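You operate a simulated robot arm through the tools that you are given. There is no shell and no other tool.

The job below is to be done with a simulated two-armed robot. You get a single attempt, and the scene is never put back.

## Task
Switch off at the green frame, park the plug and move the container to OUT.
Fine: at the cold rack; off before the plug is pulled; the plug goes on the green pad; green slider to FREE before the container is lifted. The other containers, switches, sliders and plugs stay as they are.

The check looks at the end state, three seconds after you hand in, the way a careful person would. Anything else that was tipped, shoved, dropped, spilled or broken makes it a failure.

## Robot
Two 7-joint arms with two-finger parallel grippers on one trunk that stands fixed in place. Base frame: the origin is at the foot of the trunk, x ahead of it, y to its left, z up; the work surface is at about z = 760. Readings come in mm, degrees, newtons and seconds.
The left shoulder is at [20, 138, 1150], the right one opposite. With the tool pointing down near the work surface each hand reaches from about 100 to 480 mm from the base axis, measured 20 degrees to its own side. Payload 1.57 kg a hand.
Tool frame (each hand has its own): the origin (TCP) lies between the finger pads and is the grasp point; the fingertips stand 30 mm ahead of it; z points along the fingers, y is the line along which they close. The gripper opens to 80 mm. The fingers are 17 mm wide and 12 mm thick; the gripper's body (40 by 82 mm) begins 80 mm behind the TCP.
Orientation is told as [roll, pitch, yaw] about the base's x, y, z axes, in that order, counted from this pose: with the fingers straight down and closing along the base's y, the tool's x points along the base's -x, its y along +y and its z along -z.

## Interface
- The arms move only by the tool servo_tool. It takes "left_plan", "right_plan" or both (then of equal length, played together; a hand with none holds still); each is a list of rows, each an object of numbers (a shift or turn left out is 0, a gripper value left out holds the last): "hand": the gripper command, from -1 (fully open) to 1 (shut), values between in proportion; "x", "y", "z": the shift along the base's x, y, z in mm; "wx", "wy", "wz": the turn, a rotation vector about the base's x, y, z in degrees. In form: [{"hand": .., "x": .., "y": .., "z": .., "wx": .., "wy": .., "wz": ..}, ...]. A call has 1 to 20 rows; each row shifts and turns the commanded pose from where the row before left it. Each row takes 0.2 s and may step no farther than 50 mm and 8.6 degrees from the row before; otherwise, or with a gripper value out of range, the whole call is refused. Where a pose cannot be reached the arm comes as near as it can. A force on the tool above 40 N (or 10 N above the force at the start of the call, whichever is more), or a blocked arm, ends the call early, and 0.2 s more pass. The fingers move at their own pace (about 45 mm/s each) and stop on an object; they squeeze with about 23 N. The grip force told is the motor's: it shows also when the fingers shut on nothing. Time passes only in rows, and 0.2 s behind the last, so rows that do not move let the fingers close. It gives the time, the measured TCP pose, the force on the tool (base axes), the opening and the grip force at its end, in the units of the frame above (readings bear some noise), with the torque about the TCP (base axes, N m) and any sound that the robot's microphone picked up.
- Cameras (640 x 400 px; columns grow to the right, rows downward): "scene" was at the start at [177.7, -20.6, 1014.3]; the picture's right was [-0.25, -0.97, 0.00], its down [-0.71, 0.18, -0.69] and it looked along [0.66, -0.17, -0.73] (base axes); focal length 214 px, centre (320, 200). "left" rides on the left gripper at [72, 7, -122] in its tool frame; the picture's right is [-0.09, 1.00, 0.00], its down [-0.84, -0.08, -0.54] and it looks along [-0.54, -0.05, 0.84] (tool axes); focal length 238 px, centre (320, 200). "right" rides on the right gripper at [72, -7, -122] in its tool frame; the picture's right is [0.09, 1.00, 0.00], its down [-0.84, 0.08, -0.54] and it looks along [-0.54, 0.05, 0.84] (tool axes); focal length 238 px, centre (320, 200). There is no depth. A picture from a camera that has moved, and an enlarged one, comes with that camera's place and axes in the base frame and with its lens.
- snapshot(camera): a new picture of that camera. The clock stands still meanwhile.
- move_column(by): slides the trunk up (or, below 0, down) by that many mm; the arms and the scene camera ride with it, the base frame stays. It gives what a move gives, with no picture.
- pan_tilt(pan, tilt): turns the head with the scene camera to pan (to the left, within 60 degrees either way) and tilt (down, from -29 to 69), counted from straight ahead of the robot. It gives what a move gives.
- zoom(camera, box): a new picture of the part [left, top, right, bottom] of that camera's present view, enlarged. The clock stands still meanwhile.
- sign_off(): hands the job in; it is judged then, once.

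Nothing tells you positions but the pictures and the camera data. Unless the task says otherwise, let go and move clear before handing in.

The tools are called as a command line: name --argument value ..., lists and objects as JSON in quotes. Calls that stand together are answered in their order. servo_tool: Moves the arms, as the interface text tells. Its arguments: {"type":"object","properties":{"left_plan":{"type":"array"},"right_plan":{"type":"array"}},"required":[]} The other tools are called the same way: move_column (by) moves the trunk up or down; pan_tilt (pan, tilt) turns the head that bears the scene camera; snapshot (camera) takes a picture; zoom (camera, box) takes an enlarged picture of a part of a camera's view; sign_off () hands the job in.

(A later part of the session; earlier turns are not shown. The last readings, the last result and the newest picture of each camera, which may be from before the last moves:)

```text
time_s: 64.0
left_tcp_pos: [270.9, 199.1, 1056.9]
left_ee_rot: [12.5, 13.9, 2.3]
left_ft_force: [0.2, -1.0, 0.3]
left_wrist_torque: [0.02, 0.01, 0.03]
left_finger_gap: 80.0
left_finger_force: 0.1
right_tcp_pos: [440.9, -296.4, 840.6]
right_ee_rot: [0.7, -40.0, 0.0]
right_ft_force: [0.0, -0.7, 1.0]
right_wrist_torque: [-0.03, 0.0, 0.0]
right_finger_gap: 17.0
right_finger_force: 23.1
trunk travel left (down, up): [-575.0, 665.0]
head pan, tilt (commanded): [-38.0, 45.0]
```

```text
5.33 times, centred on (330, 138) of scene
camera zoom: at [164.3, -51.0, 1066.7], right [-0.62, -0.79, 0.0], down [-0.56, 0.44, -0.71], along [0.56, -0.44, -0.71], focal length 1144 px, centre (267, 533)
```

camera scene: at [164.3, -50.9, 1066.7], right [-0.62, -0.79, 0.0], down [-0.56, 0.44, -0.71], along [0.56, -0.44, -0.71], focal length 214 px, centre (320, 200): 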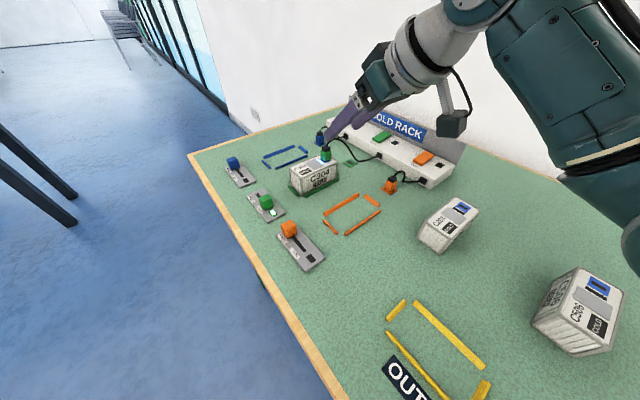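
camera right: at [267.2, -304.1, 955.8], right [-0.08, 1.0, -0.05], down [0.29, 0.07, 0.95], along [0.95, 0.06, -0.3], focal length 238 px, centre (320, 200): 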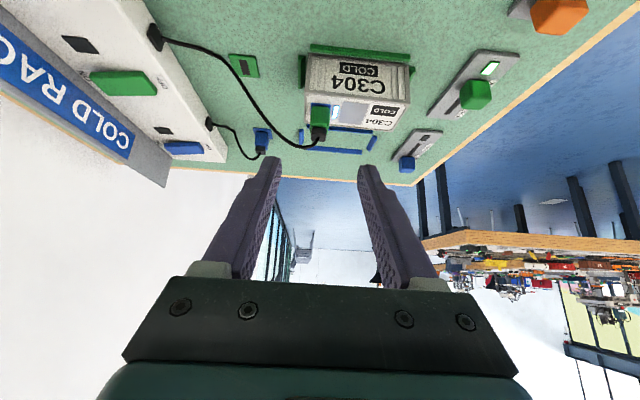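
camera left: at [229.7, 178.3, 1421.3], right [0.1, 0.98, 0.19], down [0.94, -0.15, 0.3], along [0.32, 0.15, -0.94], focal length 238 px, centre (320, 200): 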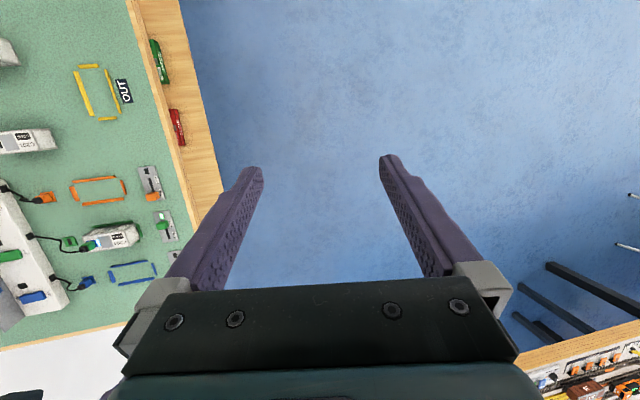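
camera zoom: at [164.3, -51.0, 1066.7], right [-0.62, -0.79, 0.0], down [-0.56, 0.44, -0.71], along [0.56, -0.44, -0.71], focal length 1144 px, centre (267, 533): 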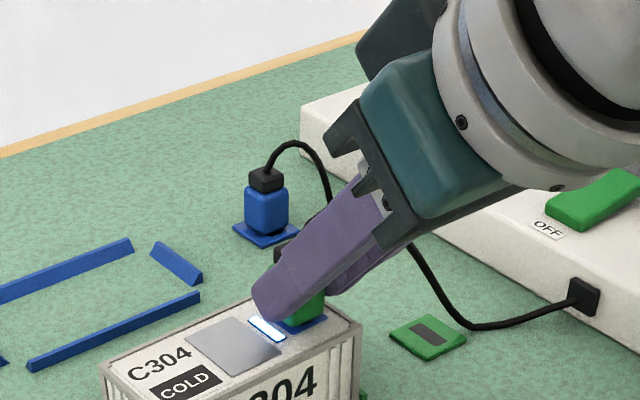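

The plug is gripped (17 mm, 23 N). I pull straight up slowly.

servo_tool --right_plan '[{"hand": 1, "z": 2}, {"z": 3}, {"z": 4}, {"z": 5}, {"z": 6}, {}]'

zoom --camera "right" --box '[240, 80, 400, 180]'

zoom --camera "scene" --box '[270, 100, 390, 175]'

```text
time_s: 65.3
left_tcp_pos: [271.3, 199.2, 1058.1]
left_ee_rot: [12.5, 14.0, 2.4]
left_ft_force: [0.9, 0.9, 1.0]
left_wrist_torque: [0.01, 0.02, -0.01]
left_finger_gap: 80.1
left_finger_force: 0.1
right_tcp_pos: [440.0, -297.4, 860.9]
right_ee_rot: [0.8, -40.0, -0.1]
right_ft_force: [-0.4, 0.5, -0.5]
right_wrist_torque: [0.0, -0.01, -0.02]
right_finger_gap: 17.1
right_finger_force: 23.0
trunk travel left (down, up): [-575.0, 665.0]
head pan, tilt (commanded): [-38.0, 45.0]
```

```text
4.00 times, centred on (320, 130) of right
camera zoom: at [308.5, -303.9, 908.1], right [-0.08, 1.0, -0.05], down [0.29, 0.07, 0.95], along [0.95, 0.06, -0.3], focal length 953 px, centre (320, 480)
```

zoom: 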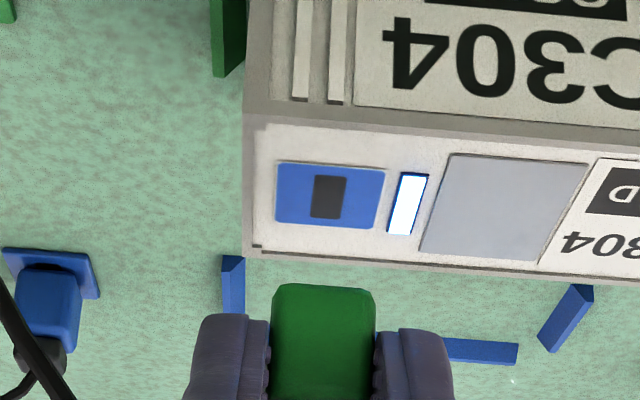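

```text
5.33 times, centred on (330, 138) of scene
camera zoom: at [164.3, -50.8, 1066.7], right [-0.62, -0.79, 0.0], down [-0.56, 0.44, -0.71], along [0.56, -0.44, -0.71], focal length 1144 px, centre (267, 533)
```

zoom: 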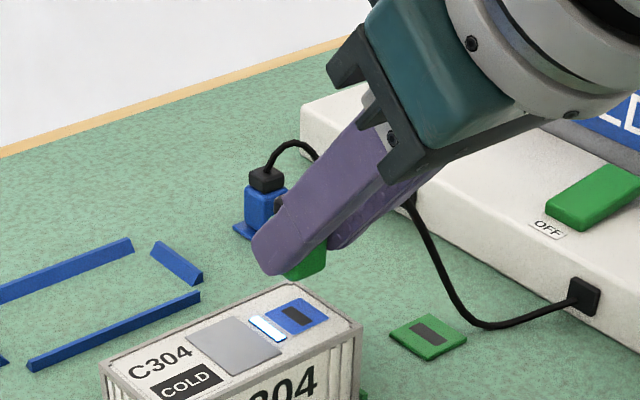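

The plug is out of its socket. I look at the pad and surroundings before carrying it over.

snapshot --camera "right"

zoom --camera "right" --box '[160, 0, 400, 150]'

zoom --camera "scene" --box '[300, 120, 460, 220]'

```text
taken
camera right: at [308.5, -303.9, 908.1], right [-0.08, 1.0, -0.05], down [0.29, 0.07, 0.95], along [0.95, 0.06, -0.3], focal length 238 px, centre (320, 200)
```

right: 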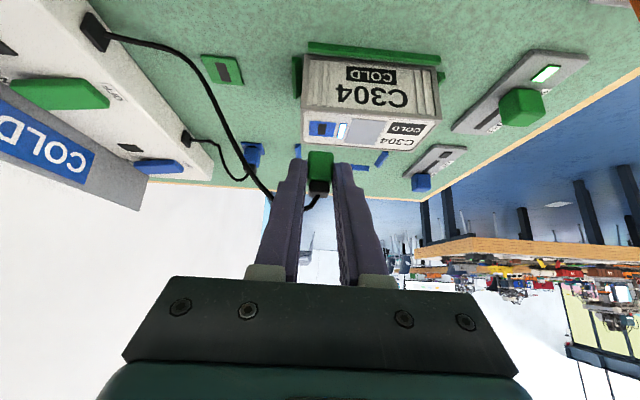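

```text
2.67 times, centred on (280, 75) of right
camera zoom: at [308.5, -303.9, 908.1], right [-0.08, 1.0, -0.05], down [0.29, 0.07, 0.95], along [0.95, 0.06, -0.3], focal length 636 px, centre (427, 533)
```

zoom: 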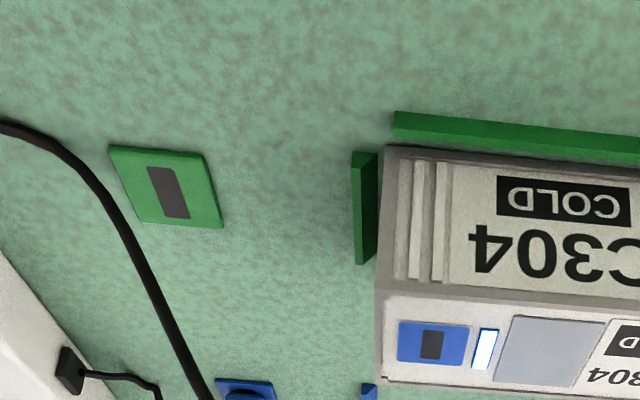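

```text
4.00 times, centred on (380, 170) of scene
camera zoom: at [164.3, -50.8, 1066.7], right [-0.62, -0.79, 0.0], down [-0.56, 0.44, -0.71], along [0.56, -0.44, -0.71], focal length 858 px, centre (80, 320)
```

zoom: 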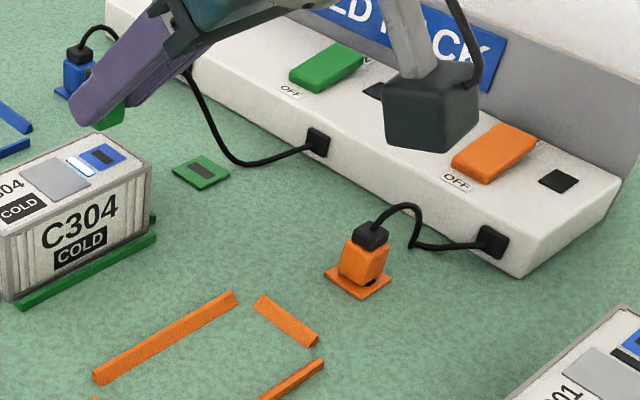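

The pad is about 77 mm further toward the rack, and its slot lines up with the socket's direction. I carry the plug over at the present height, then hover above the pad.

servo_tool --right_plan '[{"hand": 1, "y": -15, "z": 2}, {"y": -15}, {"y": -15}, {"y": -15}, {"y": -16, "x": -1.5}, {"z": -10}, {"z": -10}, {"z": -10}, {}]'

zoom --camera "right" --box '[240, 80, 400, 180]'

zoom --camera "scene" --box '[300, 120, 460, 220]'

```text
time_s: 67.3
left_tcp_pos: [270.3, 198.9, 1057.2]
left_ee_rot: [12.4, 14.0, 2.4]
left_ft_force: [-0.1, -0.1, 0.5]
left_wrist_torque: [0.02, -0.01, -0.01]
left_finger_gap: 79.8
left_finger_force: 0.1
right_tcp_pos: [438.9, -372.1, 831.1]
right_ee_rot: [0.8, -40.0, -0.1]
right_ft_force: [0.7, 0.6, -0.4]
right_wrist_torque: [-0.01, 0.0, -0.02]
right_finger_gap: 16.8
right_finger_force: 23.1
trunk travel left (down, up): [-575.0, 665.0]
head pan, tilt (commanded): [-38.0, 45.0]
```

```text
4.00 times, centred on (320, 130) of right
camera zoom: at [307.4, -379.5, 879.0], right [-0.08, 1.0, -0.05], down [0.29, 0.07, 0.95], along [0.95, 0.06, -0.3], focal length 953 px, centre (320, 480)
```

zoom: 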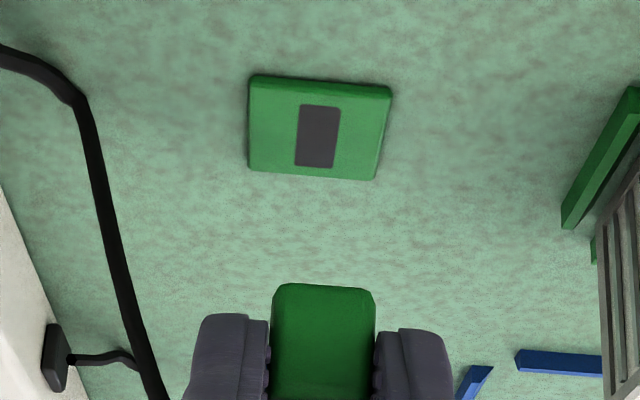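

```text
4.00 times, centred on (380, 170) of scene
camera zoom: at [164.3, -50.8, 1066.7], right [-0.62, -0.79, 0.0], down [-0.56, 0.44, -0.71], along [0.56, -0.44, -0.71], focal length 858 px, centre (80, 320)
```

zoom: 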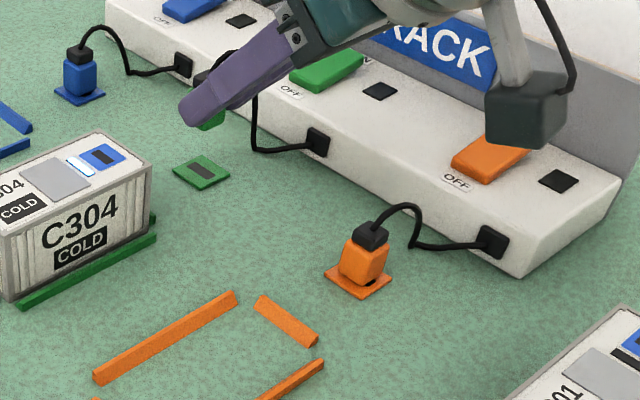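

The plug hovers about 32 mm over the pad, roughly 2 mm off in x and y. I correct that and descend most of the way.

servo_tool --right_plan '[{"hand": 1, "x": -2, "y": -2.4, "z": -4}, {"z": -6}, {"z": -6}, {"z": -5}, {"z": -4}, {}]'

zoom --camera "right" --box '[240, 80, 400, 180]'

zoom --camera "scene" --box '[300, 110, 420, 185]'

```text
time_s: 68.8
left_tcp_pos: [269.9, 199.8, 1057.6]
left_ee_rot: [12.6, 14.0, 2.4]
left_ft_force: [0.7, -0.5, 0.0]
left_wrist_torque: [0.02, 0.0, 0.0]
left_finger_gap: 80.3
left_finger_force: 0.0
right_tcp_pos: [437.3, -373.7, 806.6]
right_ee_rot: [0.8, -39.9, -0.2]
right_ft_force: [0.2, 0.3, -1.4]
right_wrist_torque: [0.0, 0.04, -0.01]
right_finger_gap: 17.0
right_finger_force: 22.8
trunk travel left (down, up): [-575.0, 665.0]
head pan, tilt (commanded): [-38.0, 45.0]
```

```text
4.00 times, centred on (320, 130) of right
camera zoom: at [304.7, -381.4, 853.9], right [-0.08, 1.0, -0.05], down [0.29, 0.07, 0.95], along [0.95, 0.06, -0.3], focal length 953 px, centre (320, 480)
```

zoom: 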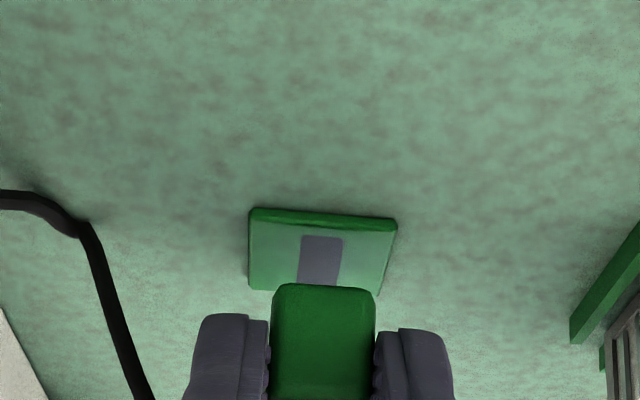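

```text
5.33 times, centred on (360, 148) of scene
camera zoom: at [164.3, -50.8, 1066.7], right [-0.62, -0.79, 0.0], down [-0.56, 0.44, -0.71], along [0.56, -0.44, -0.71], focal length 1144 px, centre (107, 480)
```

zoom: 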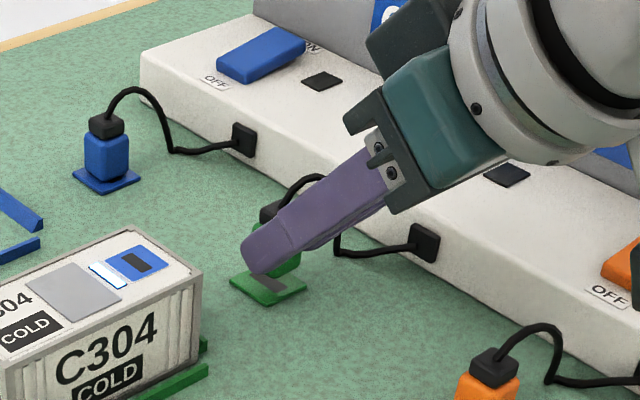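

By measurement the plug is centred on the pad within about 1 mm and roughly 7 mm above it. I lower gently and watch the force.

servo_tool --right_plan '[{"hand": 1, "z": -2}, {"z": -2}, {"z": -1.5}, {}]'

zoom --camera "right" --box '[240, 80, 400, 180]'

zoom --camera "scene" --box '[320, 130, 400, 180]'

```text
time_s: 69.8
left_tcp_pos: [270.4, 199.2, 1057.9]
left_ee_rot: [12.6, 13.9, 2.5]
left_ft_force: [0.2, 0.7, -0.1]
left_wrist_torque: [0.01, -0.01, -0.01]
left_finger_gap: 80.1
left_finger_force: 0.1
right_tcp_pos: [438.6, -373.5, 801.5]
right_ee_rot: [0.8, -40.0, -0.2]
right_ft_force: [-0.2, -0.2, -0.4]
right_wrist_torque: [0.01, 0.04, -0.01]
right_finger_gap: 17.0
right_finger_force: 23.7
trunk travel left (down, up): [-575.0, 665.0]
head pan, tilt (commanded): [-38.0, 45.0]
```

```text
4.00 times, centred on (320, 130) of right
camera zoom: at [305.6, -381.4, 849.3], right [-0.08, 1.0, -0.05], down [0.29, 0.07, 0.95], along [0.95, 0.06, -0.3], focal length 953 px, centre (320, 480)
```

zoom: 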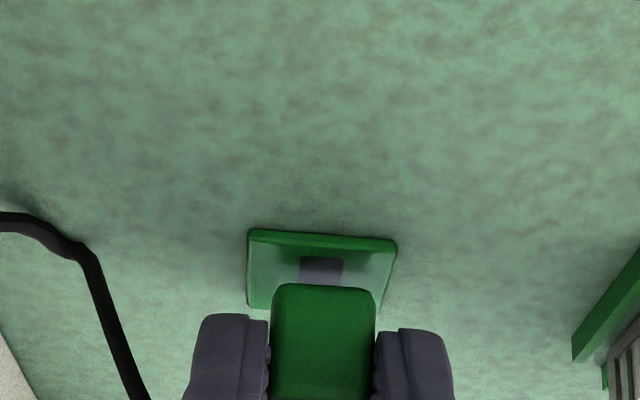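

```text
8.00 times, centred on (360, 155) of scene
camera zoom: at [164.3, -50.8, 1066.7], right [-0.62, -0.79, 0.0], down [-0.56, 0.44, -0.71], along [0.56, -0.44, -0.71], focal length 1716 px, centre (0, 560)
```

zoom: 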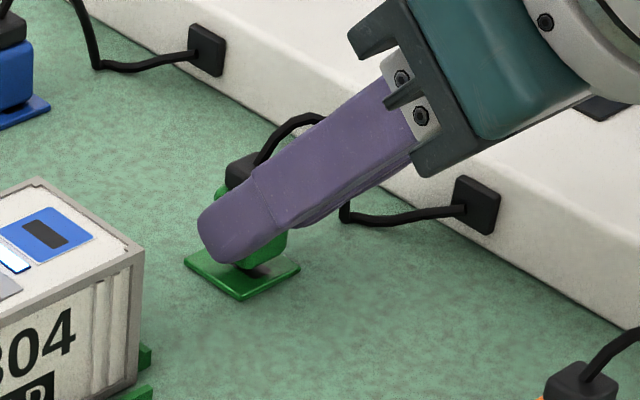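

The plug is about 2 mm above the pad and centred. I nudge -1 mm in x and lower until light contact.

servo_tool --right_plan '[{"hand": 1, "x": -1, "z": -1}, {"z": -1}, {}]'

zoom --camera "right" --box '[240, 80, 400, 180]'

zoom --camera "scene" --box '[320, 130, 400, 180]'

```text
time_s: 70.5
left_tcp_pos: [269.7, 198.8, 1057.4]
left_ee_rot: [12.5, 14.0, 2.4]
left_ft_force: [0.0, -0.2, -0.1]
left_wrist_torque: [0.02, -0.05, 0.0]
left_finger_gap: 79.8
left_finger_force: 0.1
right_tcp_pos: [435.7, -373.9, 798.7]
right_ee_rot: [0.7, -39.9, -0.2]
right_ft_force: [-0.4, -0.5, 0.1]
right_wrist_torque: [0.01, 0.07, -0.02]
right_finger_gap: 17.1
right_finger_force: 23.0
trunk travel left (down, up): [-575.0, 665.0]
head pan, tilt (commanded): [-38.0, 45.0]
```

```text
4.00 times, centred on (320, 130) of right
camera zoom: at [304.3, -381.9, 847.1], right [-0.08, 1.0, -0.05], down [0.29, 0.07, 0.95], along [0.95, 0.06, -0.3], focal length 953 px, centre (320, 480)
```

zoom: 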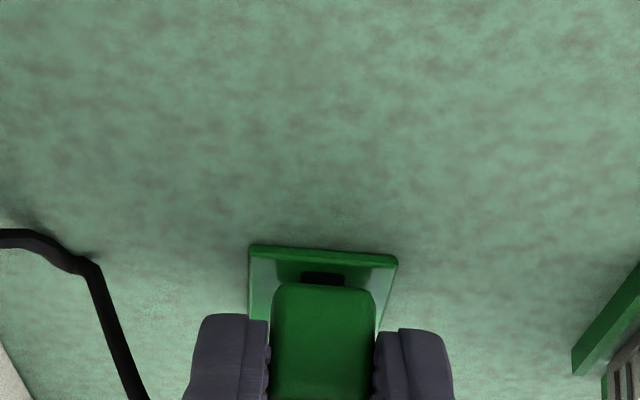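

```text
8.00 times, centred on (360, 155) of scene
camera zoom: at [164.3, -50.8, 1066.7], right [-0.62, -0.79, 0.0], down [-0.56, 0.44, -0.71], along [0.56, -0.44, -0.71], focal length 1716 px, centre (0, 560)
```

zoom: 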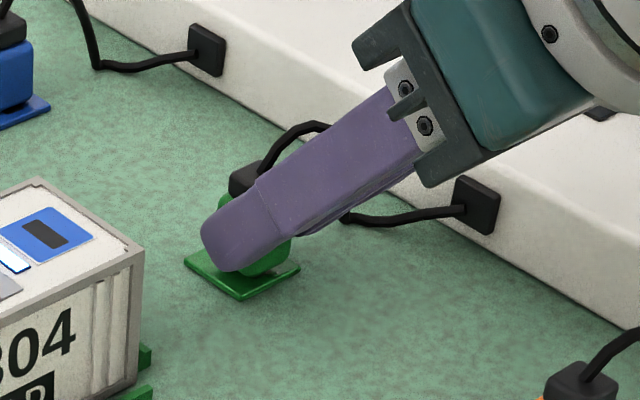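

No contact force yet. I lower in 1 mm steps.

servo_tool --right_plan '[{"hand": 1, "z": -1}, {}]'

servo_tool --right_plan '[{"hand": 1, "z": -1}, {}]'

zoom --camera "right" --box '[240, 80, 400, 180]'

```text
time_s: 71.2
left_tcp_pos: [269.4, 198.9, 1057.7]
left_ee_rot: [12.5, 14.0, 2.4]
left_ft_force: [0.1, -1.0, 0.3]
left_wrist_torque: [-0.03, 0.01, 0.03]
left_finger_gap: 79.9
left_finger_force: 0.0
right_tcp_pos: [437.0, -374.6, 797.6]
right_ee_rot: [0.8, -40.0, -0.2]
right_ft_force: [-0.7, -0.3, -0.6]
right_wrist_torque: [-0.02, 0.03, 0.0]
right_finger_gap: 16.8
right_finger_force: 22.5
trunk travel left (down, up): [-575.0, 665.0]
head pan, tilt (commanded): [-38.0, 45.0]
```

```text
time_s: 71.8
left_tcp_pos: [270.5, 198.5, 1057.8]
left_ee_rot: [12.4, 14.0, 2.4]
left_ft_force: [0.3, -0.3, 0.3]
left_wrist_torque: [0.01, 0.0, -0.01]
left_finger_gap: 80.2
left_finger_force: 0.0
right_tcp_pos: [436.5, -374.9, 796.2]
right_ee_rot: [0.8, -40.0, 0.0]
right_ft_force: [0.6, -0.5, -0.5]
right_wrist_torque: [0.0, 0.02, -0.02]
right_finger_gap: 17.0
right_finger_force: 22.8
trunk travel left (down, up): [-575.0, 665.0]
head pan, tilt (commanded): [-38.0, 45.0]
```

```text
4.00 times, centred on (320, 130) of right
camera zoom: at [303.8, -382.0, 844.5], right [-0.08, 1.0, -0.05], down [0.29, 0.07, 0.95], along [0.95, 0.06, -0.3], focal length 953 px, centre (320, 480)
```

zoom: 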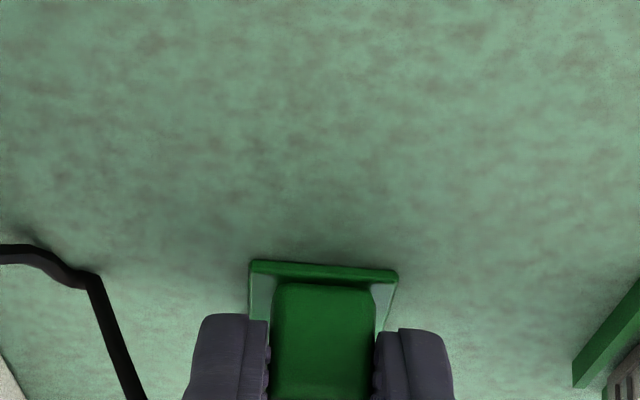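

Cross-checking several views, the pad's top is nearer z = 761, which means the plug is about 4 mm too close to the robot in x. I lift 3 mm, shift +4.3 mm and check.

servo_tool --right_plan '[{"hand": 1, "z": 3}, {"x": 2.2}, {"x": 2.1}, {}]'

zoom --camera "right" --box '[240, 80, 400, 180]'

zoom --camera "scene" --box '[320, 130, 400, 180]'

```text
time_s: 72.8
left_tcp_pos: [269.6, 198.0, 1057.4]
left_ee_rot: [12.6, 14.0, 2.4]
left_ft_force: [0.4, 0.0, 0.2]
left_wrist_torque: [-0.01, -0.02, -0.01]
left_finger_gap: 80.0
left_finger_force: 0.0
right_tcp_pos: [440.8, -376.0, 801.4]
right_ee_rot: [0.6, -40.1, -0.1]
right_ft_force: [0.1, -0.1, -0.8]
right_wrist_torque: [0.03, 0.01, 0.06]
right_finger_gap: 17.2
right_finger_force: 22.9
trunk travel left (down, up): [-575.0, 665.0]
head pan, tilt (commanded): [-38.0, 45.0]
```

```text
4.00 times, centred on (320, 130) of right
camera zoom: at [308.7, -382.6, 848.4], right [-0.08, 1.0, -0.05], down [0.29, 0.07, 0.95], along [0.95, 0.06, -0.3], focal length 953 px, centre (320, 480)
```

zoom: 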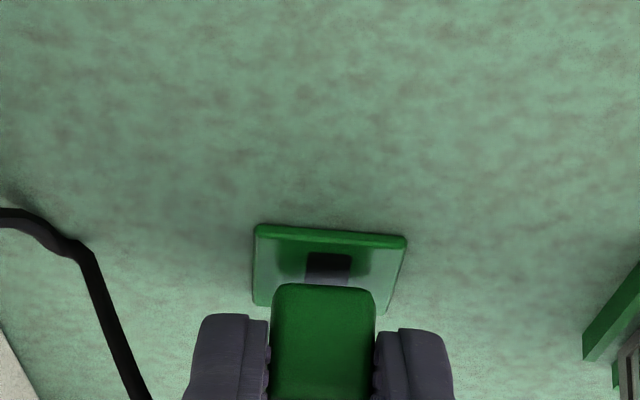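

```text
8.00 times, centred on (360, 155) of scene
camera zoom: at [164.3, -50.8, 1066.7], right [-0.62, -0.79, 0.0], down [-0.56, 0.44, -0.71], along [0.56, -0.44, -0.71], focal length 1716 px, centre (0, 560)
```

zoom: 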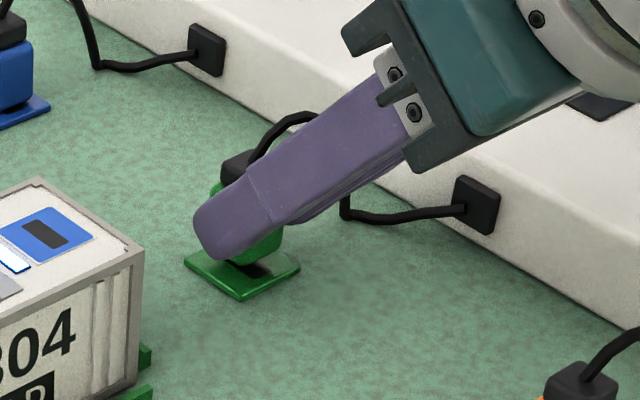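

Now the pad's slot is centred under the plug, with a sub-millimetre offset in y. I correct +0.8 mm and lower onto the pad in small steps.

servo_tool --right_plan '[{"hand": 1, "y": 0.8, "z": -1.5}, {"z": -1.5}, {"z": -1}, {}]'

servo_tool --right_plan '[{"hand": 1, "z": -1}, {}]'

zoom --camera "right" --box '[240, 80, 400, 180]'

zoom --camera "scene" --box '[320, 130, 400, 180]'

```text
time_s: 73.8
left_tcp_pos: [270.3, 199.1, 1058.8]
left_ee_rot: [12.5, 13.9, 2.4]
left_ft_force: [0.5, 0.4, 0.2]
left_wrist_torque: [0.0, 0.02, -0.03]
left_finger_gap: 80.0
left_finger_force: 0.1
right_tcp_pos: [441.2, -373.7, 796.2]
right_ee_rot: [0.8, -39.9, -0.3]
right_ft_force: [-0.1, 1.3, 2.5]
right_wrist_torque: [0.0, 0.0, 0.02]
right_finger_gap: 17.0
right_finger_force: 22.9
trunk travel left (down, up): [-575.0, 665.0]
head pan, tilt (commanded): [-38.0, 45.0]
```

```text
time_s: 74.3
left_tcp_pos: [269.7, 199.6, 1056.3]
left_ee_rot: [12.5, 14.1, 2.5]
left_ft_force: [0.0, -0.6, -0.6]
left_wrist_torque: [-0.01, 0.0, -0.04]
left_finger_gap: 79.8
left_finger_force: 0.0
right_tcp_pos: [441.8, -374.6, 796.3]
right_ee_rot: [0.7, -40.1, -0.2]
right_ft_force: [-7.8, 4.7, 14.7]
right_wrist_torque: [0.08, -0.04, 0.08]
right_finger_gap: 16.8
right_finger_force: 22.6
trunk travel left (down, up): [-575.0, 665.0]
head pan, tilt (commanded): [-38.0, 45.0]
```

```text
4.00 times, centred on (320, 130) of right
camera zoom: at [308.3, -381.2, 843.7], right [-0.08, 1.0, -0.05], down [0.29, 0.07, 0.95], along [0.95, 0.06, -0.29], focal length 953 px, centre (320, 480)
```

zoom: 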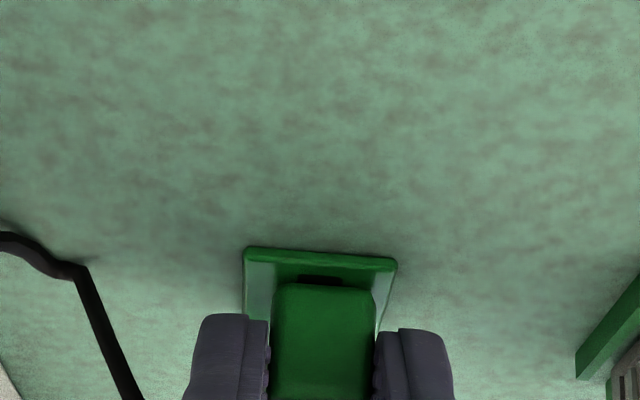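

```text
8.00 times, centred on (360, 155) of scene
camera zoom: at [164.0, -50.8, 1066.8], right [-0.62, -0.79, 0.0], down [-0.56, 0.44, -0.71], along [0.56, -0.44, -0.71], focal length 1716 px, centre (0, 560)
```

zoom: 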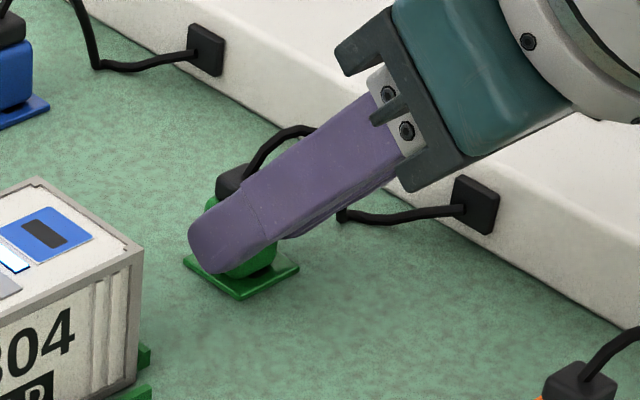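

The plug now sits on the pad with light contact force. I relieve the pressure slightly and open the fingers.

servo_tool --right_plan '[{"hand": 1, "z": 0.7}, {"hand": 0.3}, {"hand": 0.15}, {"hand": 0.15}]'

zoom --camera "right" --box '[240, 80, 400, 180]'

zoom --camera "scene" --box '[320, 130, 400, 180]'

```text
time_s: 75.3
left_tcp_pos: [269.8, 198.8, 1057.6]
left_ee_rot: [12.5, 13.9, 2.5]
left_ft_force: [0.3, -0.8, -0.7]
left_wrist_torque: [-0.03, 0.0, 0.0]
left_finger_gap: 79.7
left_finger_force: 0.0
right_tcp_pos: [440.3, -373.7, 795.6]
right_ee_rot: [0.7, -39.9, -0.2]
right_ft_force: [-0.6, 0.1, -0.7]
right_wrist_torque: [0.03, 0.0, 0.0]
right_finger_gap: 34.1
right_finger_force: 0.1
trunk travel left (down, up): [-575.0, 665.0]
head pan, tilt (commanded): [-38.0, 45.0]
```

```text
4.00 times, centred on (320, 130) of right
camera zoom: at [308.2, -381.3, 843.6], right [-0.08, 1.0, -0.05], down [0.29, 0.07, 0.95], along [0.95, 0.06, -0.3], focal length 953 px, centre (320, 480)
```

zoom: 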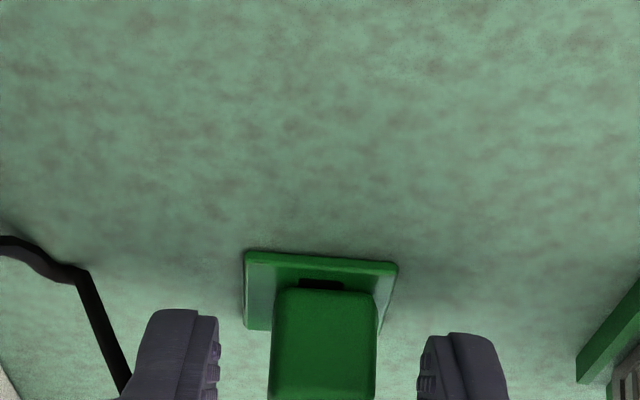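

```text
8.00 times, centred on (360, 155) of scene
camera zoom: at [164.3, -50.9, 1066.7], right [-0.62, -0.79, 0.0], down [-0.56, 0.44, -0.71], along [0.56, -0.44, -0.71], focal length 1716 px, centre (0, 560)
```

zoom: 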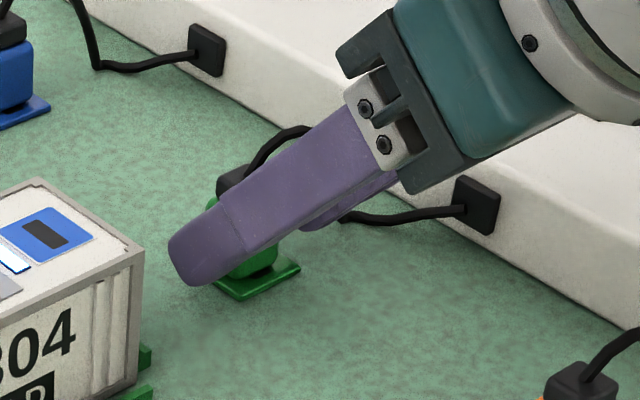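

The plug stands upright on the pad. I retreat back along the finger direction, slowly at first, to keep clear of plug and cable.

servo_tool --right_plan '[{"hand": 0.15, "x": -4.8, "z": 5.7}, {"x": -6.4, "z": 7.7}, {"x": -9.6, "z": 11.5}, {"x": -9.6, "z": 11.5}, {"x": -9.6, "z": 11.5}, {"x": -9.6, "z": 11.5}, {"z": 15}, {}]'

snapshot --camera "right"

zoom --camera "scene" --box '[280, 100, 440, 200]'

```text
time_s: 77.2
left_tcp_pos: [269.6, 199.4, 1057.6]
left_ee_rot: [12.5, 14.1, 2.4]
left_ft_force: [0.3, -0.9, 0.1]
left_wrist_torque: [0.01, 0.02, 0.01]
left_finger_gap: 80.1
left_finger_force: 0.0
right_tcp_pos: [391.6, -372.7, 869.6]
right_ee_rot: [0.9, -39.9, -0.2]
right_ft_force: [0.2, -0.5, 0.0]
right_wrist_torque: [0.0, 0.0, 0.04]
right_finger_gap: 33.8
right_finger_force: 0.0
trunk travel left (down, up): [-575.0, 665.0]
head pan, tilt (commanded): [-38.0, 45.0]
```

```text
taken
camera right: at [258.7, -380.1, 918.1], right [-0.08, 1.0, -0.05], down [0.29, 0.07, 0.95], along [0.95, 0.06, -0.3], focal length 238 px, centre (320, 200)
```

right: 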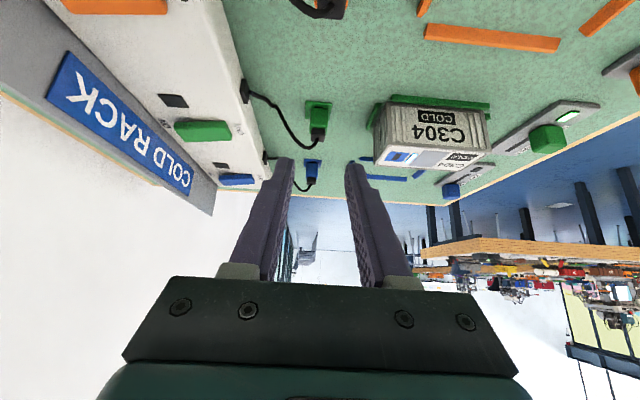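

```text
4.00 times, centred on (360, 150) of scene
camera zoom: at [164.3, -50.9, 1066.7], right [-0.62, -0.79, 0.0], down [-0.56, 0.44, -0.71], along [0.56, -0.44, -0.71], focal length 858 px, centre (160, 400)
```

zoom: 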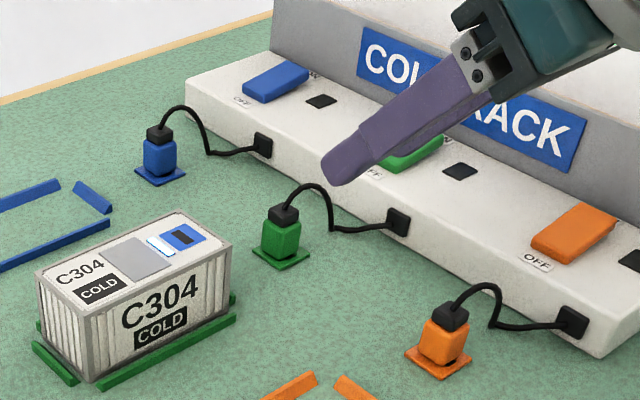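

The green plug is parked upright on its pad, just like the blue and orange ones. Next is the green slider; I zoom in on it.

zoom --camera "scene" --box '[200, 140, 360, 240]'

zoom --camera "right" --box '[420, 60, 640, 197]'

```text
4.00 times, centred on (280, 190) of scene
camera zoom: at [164.3, -50.9, 1066.7], right [-0.62, -0.79, 0.0], down [-0.56, 0.44, -0.71], along [0.56, -0.44, -0.71], focal length 858 px, centre (480, 240)
```

zoom: 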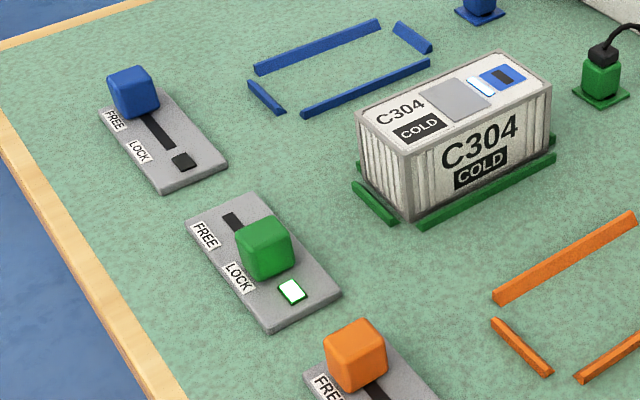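

```text
2.91 times, centred on (530, 128) of right
camera zoom: at [258.7, -380.1, 918.1], right [-0.08, 1.0, -0.05], down [0.29, 0.07, 0.95], along [0.95, 0.06, -0.3], focal length 693 px, centre (-291, 408)
```

zoom: 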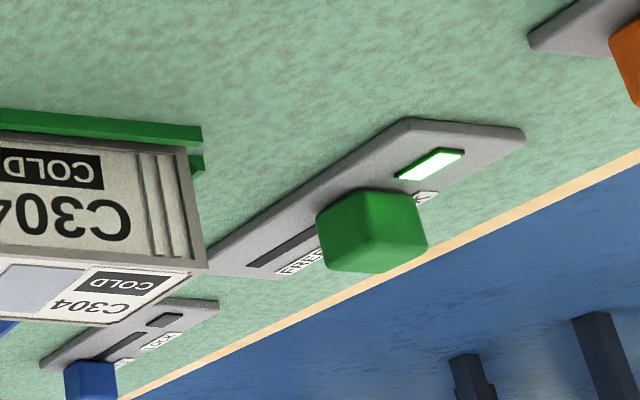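

The slider's knob is at about (449, -146) in LOCK; by comparison with the blue one its FREE stop is ~40 mm further in +x. I move the hand across at safe height to a pre-grasp point behind the knob.

servo_tool --right_plan '[{"hand": -0.1, "z": 10, "y": 15}, {"y": 28}, {"y": 28}, {"y": 28}, {"y": 28}, {"y": 28}, {"y": 28}, {"y": 28}, {"y": 16}, {}]'

snapshot --camera "right"

snapshot --camera "scene"

```text
time_s: 79.3
left_tcp_pos: [270.0, 199.7, 1056.4]
left_ee_rot: [12.5, 14.0, 2.4]
left_ft_force: [-0.4, 0.7, -0.6]
left_wrist_torque: [0.01, 0.03, -0.02]
left_finger_gap: 80.1
left_finger_force: 0.1
right_tcp_pos: [392.1, -146.4, 881.5]
right_ee_rot: [0.7, -39.9, -0.2]
right_ft_force: [-0.1, 0.1, 0.3]
right_wrist_torque: [-0.02, 0.04, 0.01]
right_finger_gap: 43.9
right_finger_force: 0.1
trunk travel left (down, up): [-575.0, 665.0]
head pan, tilt (commanded): [-38.0, 45.0]
```

```text
taken
camera right: at [259.5, -153.6, 928.3], right [-0.08, 1.0, -0.05], down [0.29, 0.07, 0.95], along [0.95, 0.06, -0.3], focal length 238 px, centre (320, 200)
```

right: 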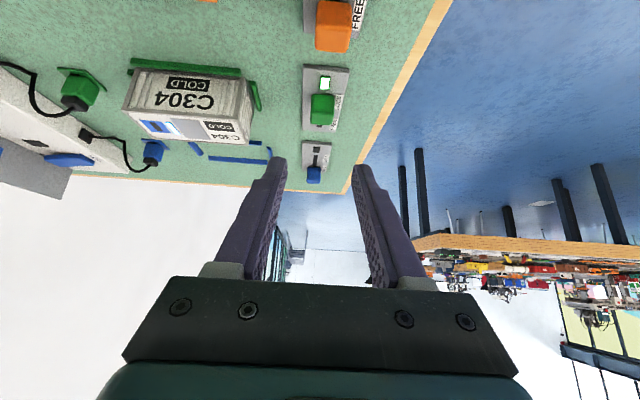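

```text
taken
camera scene: at [164.3, -50.8, 1066.7], right [-0.62, -0.79, 0.0], down [-0.56, 0.44, -0.71], along [0.56, -0.44, -0.71], focal length 214 px, centre (320, 200)
```

scene: 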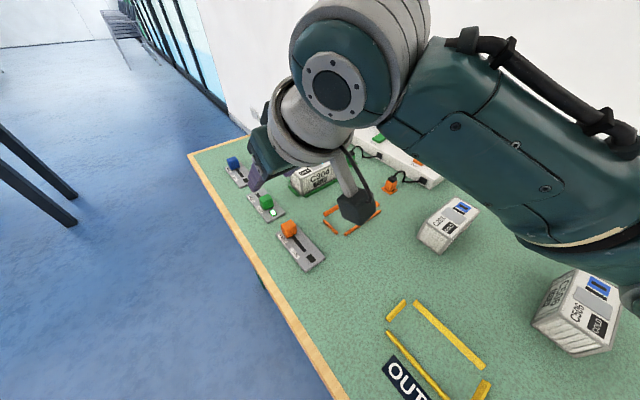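

zoom --camera "right" --box '[250, 50, 410, 150]'

zoom --camera "scene" --box '[220, 140, 340, 215]'

```text
4.00 times, centred on (330, 100) of right
camera zoom: at [259.5, -153.6, 928.3], right [-0.08, 1.0, -0.05], down [0.29, 0.07, 0.95], along [0.95, 0.06, -0.3], focal length 953 px, centre (280, 600)
```

zoom: 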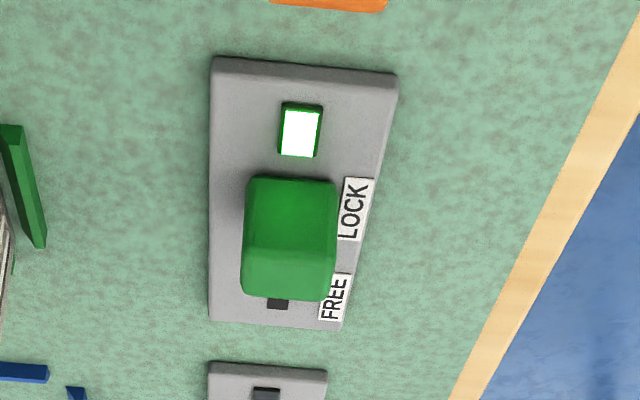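

```text
5.33 times, centred on (280, 178) of scene
camera zoom: at [164.3, -50.8, 1066.7], right [-0.62, -0.79, 0.0], down [-0.56, 0.44, -0.71], along [0.56, -0.44, -0.71], focal length 1144 px, centre (533, 320)
```

zoom: 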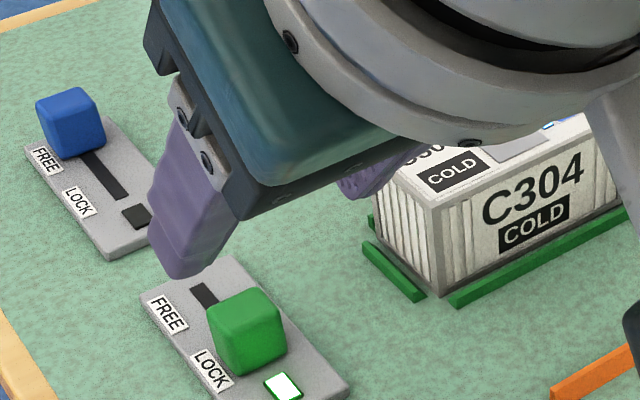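

The knob is ~22 mm wide at about (452, -144), z 768–790. I go to the pre-grasp point and check.

servo_tool --right_plan '[{"hand": -0.1, "x": 2.5, "y": 1.2, "z": -18}, {"x": 2.5, "y": 1.2, "z": -18}, {"x": 9.6, "z": -11.5}, {"x": 9.6, "z": -11.5}, {}]'

zoom --camera "right" --box '[240, 80, 400, 180]'

zoom --camera "scene" --box '[220, 140, 340, 215]'

```text
time_s: 80.5
left_tcp_pos: [269.9, 198.7, 1057.0]
left_ee_rot: [12.4, 14.1, 2.4]
left_ft_force: [0.6, 0.1, 0.1]
left_wrist_torque: [0.03, 0.03, -0.05]
left_finger_gap: 79.8
left_finger_force: 0.0
right_tcp_pos: [417.9, -142.8, 822.0]
right_ee_rot: [0.8, -40.0, -0.1]
right_ft_force: [0.0, -0.2, 0.4]
right_wrist_torque: [-0.02, -0.01, 0.0]
right_finger_gap: 44.1
right_finger_force: 0.0
trunk travel left (down, up): [-575.0, 665.0]
head pan, tilt (commanded): [-38.0, 45.0]
```

```text
4.00 times, centred on (320, 130) of right
camera zoom: at [284.2, -151.1, 869.0], right [-0.08, 1.0, -0.05], down [0.29, 0.07, 0.95], along [0.95, 0.06, -0.3], focal length 953 px, centre (320, 480)
```

zoom: 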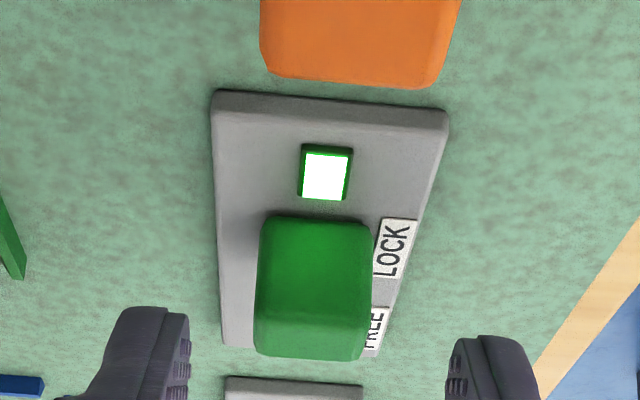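

```text
5.33 times, centred on (280, 178) of scene
camera zoom: at [164.3, -50.9, 1066.7], right [-0.62, -0.79, 0.0], down [-0.56, 0.44, -0.71], along [0.56, -0.44, -0.71], focal length 1144 px, centre (533, 320)
```

zoom: 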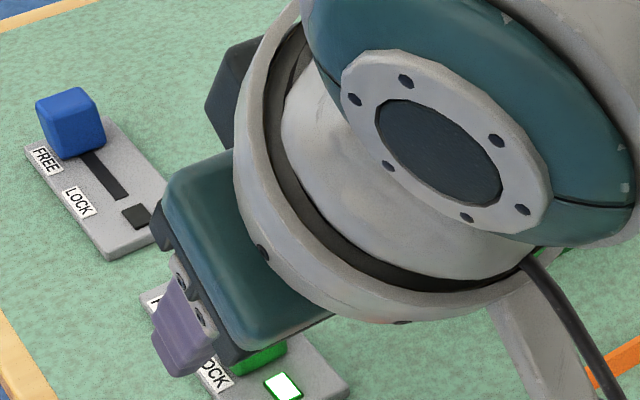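

The hand is within 1 mm of centre. I advance the remaining distance along the finger direction and close on the knob.

servo_tool --right_plan '[{"x": 6, "y": -1, "z": -7.5}, {"x": 6, "z": -7.5}, {"x": 5.8, "z": -7.5}, {}, {"hand": 1}, {"hand": 1}, {"hand": 1}]'

zoom --camera "right" --box '[240, 80, 400, 180]'

```text
time_s: 82.2
left_tcp_pos: [269.4, 198.6, 1057.2]
left_ee_rot: [12.5, 13.8, 2.3]
left_ft_force: [1.0, -0.7, 0.6]
left_wrist_torque: [-0.03, -0.02, 0.02]
left_finger_gap: 80.1
left_finger_force: 0.0
right_tcp_pos: [434.7, -145.8, 798.6]
right_ee_rot: [0.8, -40.0, -0.1]
right_ft_force: [0.6, 0.5, -0.7]
right_wrist_torque: [-0.09, -0.05, -0.08]
right_finger_gap: 21.1
right_finger_force: 27.8
trunk travel left (down, up): [-575.0, 665.0]
head pan, tilt (commanded): [-38.0, 45.0]
```

```text
4.00 times, centred on (320, 130) of right
camera zoom: at [301.9, -152.5, 846.2], right [-0.08, 1.0, -0.05], down [0.29, 0.07, 0.95], along [0.95, 0.06, -0.3], focal length 953 px, centre (320, 480)
```

zoom: 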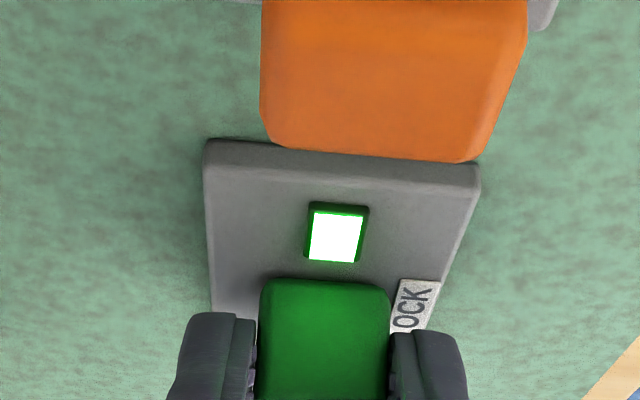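

The knob is held. I slide it toward FREE (+x) in 5 mm steps.

servo_tool --right_plan '[{"hand": 1, "x": 5}, {"x": 5}, {"x": 5}, {"x": 5}, {"x": 5}, {"x": 5}, {}]'

zoom --camera "right" --box '[240, 80, 400, 180]'

zoom --camera "scene" --box '[220, 140, 340, 215]'

```text
time_s: 83.8
left_tcp_pos: [270.6, 200.0, 1057.6]
left_ee_rot: [12.5, 13.9, 2.4]
left_ft_force: [-0.2, 0.7, 0.2]
left_wrist_torque: [0.01, -0.02, -0.02]
left_finger_gap: 80.1
left_finger_force: 0.1
right_tcp_pos: [463.7, -145.9, 797.7]
right_ee_rot: [0.8, -40.1, -0.2]
right_ft_force: [0.2, -0.1, 2.1]
right_wrist_torque: [-0.12, 0.02, -0.05]
right_finger_gap: 21.2
right_finger_force: 34.2
trunk travel left (down, up): [-575.0, 665.0]
head pan, tilt (commanded): [-38.0, 45.0]
```

```text
4.00 times, centred on (320, 130) of right
camera zoom: at [331.3, -152.4, 846.1], right [-0.08, 1.0, -0.05], down [0.29, 0.07, 0.95], along [0.95, 0.06, -0.3], focal length 953 px, centre (320, 480)
```

zoom: 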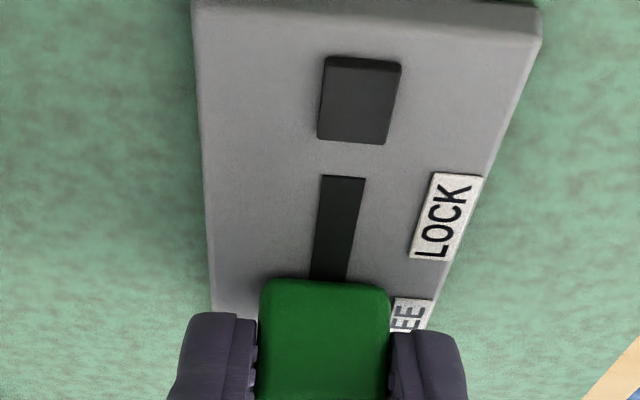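

```text
5.33 times, centred on (280, 178) of scene
camera zoom: at [164.5, -50.9, 1066.7], right [-0.62, -0.79, 0.0], down [-0.56, 0.44, -0.71], along [0.56, -0.44, -0.71], focal length 1144 px, centre (533, 320)
```

zoom: 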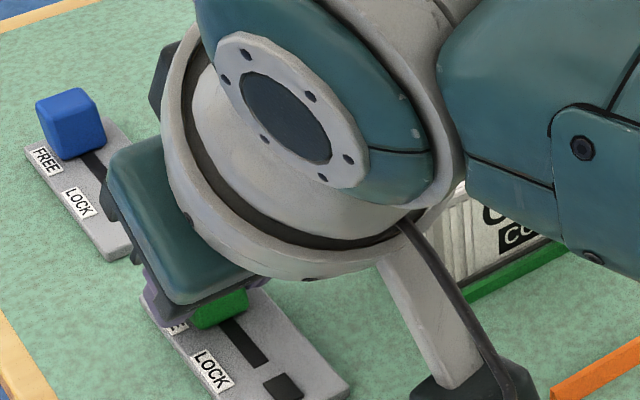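

The lamp went dark and the knob slides freely. I continue in 2 mm steps to the end stop, watching the force.

servo_tool --right_plan '[{"hand": 1, "x": 2.5}, {"x": 2.5}, {"x": 2}, {}]'

zoom --camera "right" --box '[240, 80, 400, 180]'

```text
time_s: 84.8
left_tcp_pos: [270.1, 198.9, 1058.1]
left_ee_rot: [12.4, 14.0, 2.5]
left_ft_force: [0.0, 0.7, -0.6]
left_wrist_torque: [0.01, 0.04, -0.01]
left_finger_gap: 80.1
left_finger_force: 0.0
right_tcp_pos: [470.7, -144.7, 799.1]
right_ee_rot: [0.8, -40.1, -0.1]
right_ft_force: [0.3, 1.3, 5.2]
right_wrist_torque: [-0.14, 0.41, -0.09]
right_finger_gap: 21.0
right_finger_force: 34.5
trunk travel left (down, up): [-575.0, 665.0]
head pan, tilt (commanded): [-38.0, 45.0]
```

```text
4.00 times, centred on (320, 130) of right
camera zoom: at [338.2, -152.5, 846.1], right [-0.08, 1.0, -0.05], down [0.29, 0.07, 0.95], along [0.95, 0.06, -0.3], focal length 953 px, centre (320, 480)
```

zoom: 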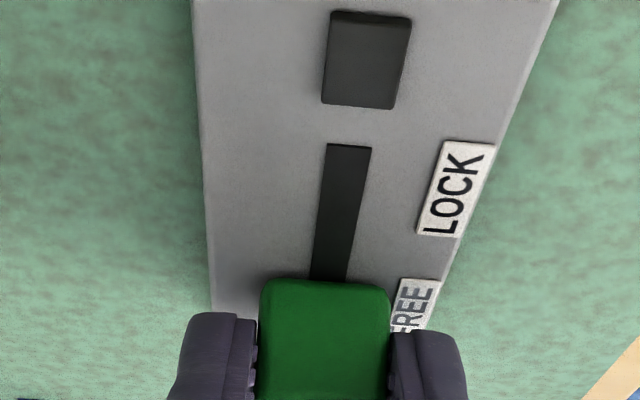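

servo_tool --right_plan '[{"hand": 1, "x": 1.5}, {}]'

```text
time_s: 85.3
left_tcp_pos: [271.4, 199.1, 1057.5]
left_ee_rot: [12.5, 14.0, 2.3]
left_ft_force: [0.3, 0.2, 0.0]
left_wrist_torque: [0.05, -0.02, 0.04]
left_finger_gap: 80.2
left_finger_force: 0.0
right_tcp_pos: [473.2, -145.4, 798.7]
right_ee_rot: [0.9, -40.0, -0.2]
right_ft_force: [0.3, 0.5, 4.3]
right_wrist_torque: [-0.13, -0.15, -0.09]
right_finger_gap: 21.4
right_finger_force: 34.2
trunk travel left (down, up): [-575.0, 665.0]
head pan, tilt (commanded): [-38.0, 45.0]
```

servo_tool --right_plan '[{"hand": 1, "x": 1.5}, {"x": 1.5}, {}]'

zoom --camera "right" --box '[240, 80, 400, 180]'

```text
time_s: 86.2
left_tcp_pos: [271.4, 198.4, 1058.2]
left_ee_rot: [12.5, 13.8, 2.4]
left_ft_force: [-0.4, -0.4, 0.6]
left_wrist_torque: [0.0, 0.02, -0.01]
left_finger_gap: 80.0
left_finger_force: 0.0
right_tcp_pos: [474.7, -144.9, 798.5]
right_ee_rot: [0.8, -39.9, -0.2]
right_ft_force: [-0.8, 1.8, 3.6]
right_wrist_torque: [-0.11, -0.35, -0.05]
right_finger_gap: 21.3
right_finger_force: 34.3
trunk travel left (down, up): [-575.0, 665.0]
head pan, tilt (commanded): [-38.0, 45.0]
```

```text
4.00 times, centred on (320, 130) of right
camera zoom: at [342.1, -152.5, 846.2], right [-0.08, 1.0, -0.05], down [0.29, 0.07, 0.95], along [0.95, 0.06, -0.3], focal length 953 px, centre (320, 480)
```

zoom: 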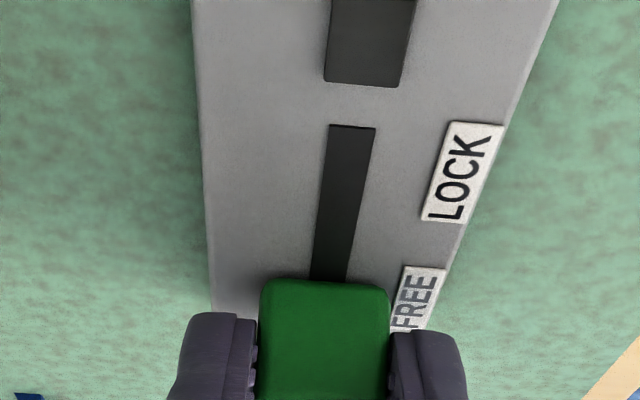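

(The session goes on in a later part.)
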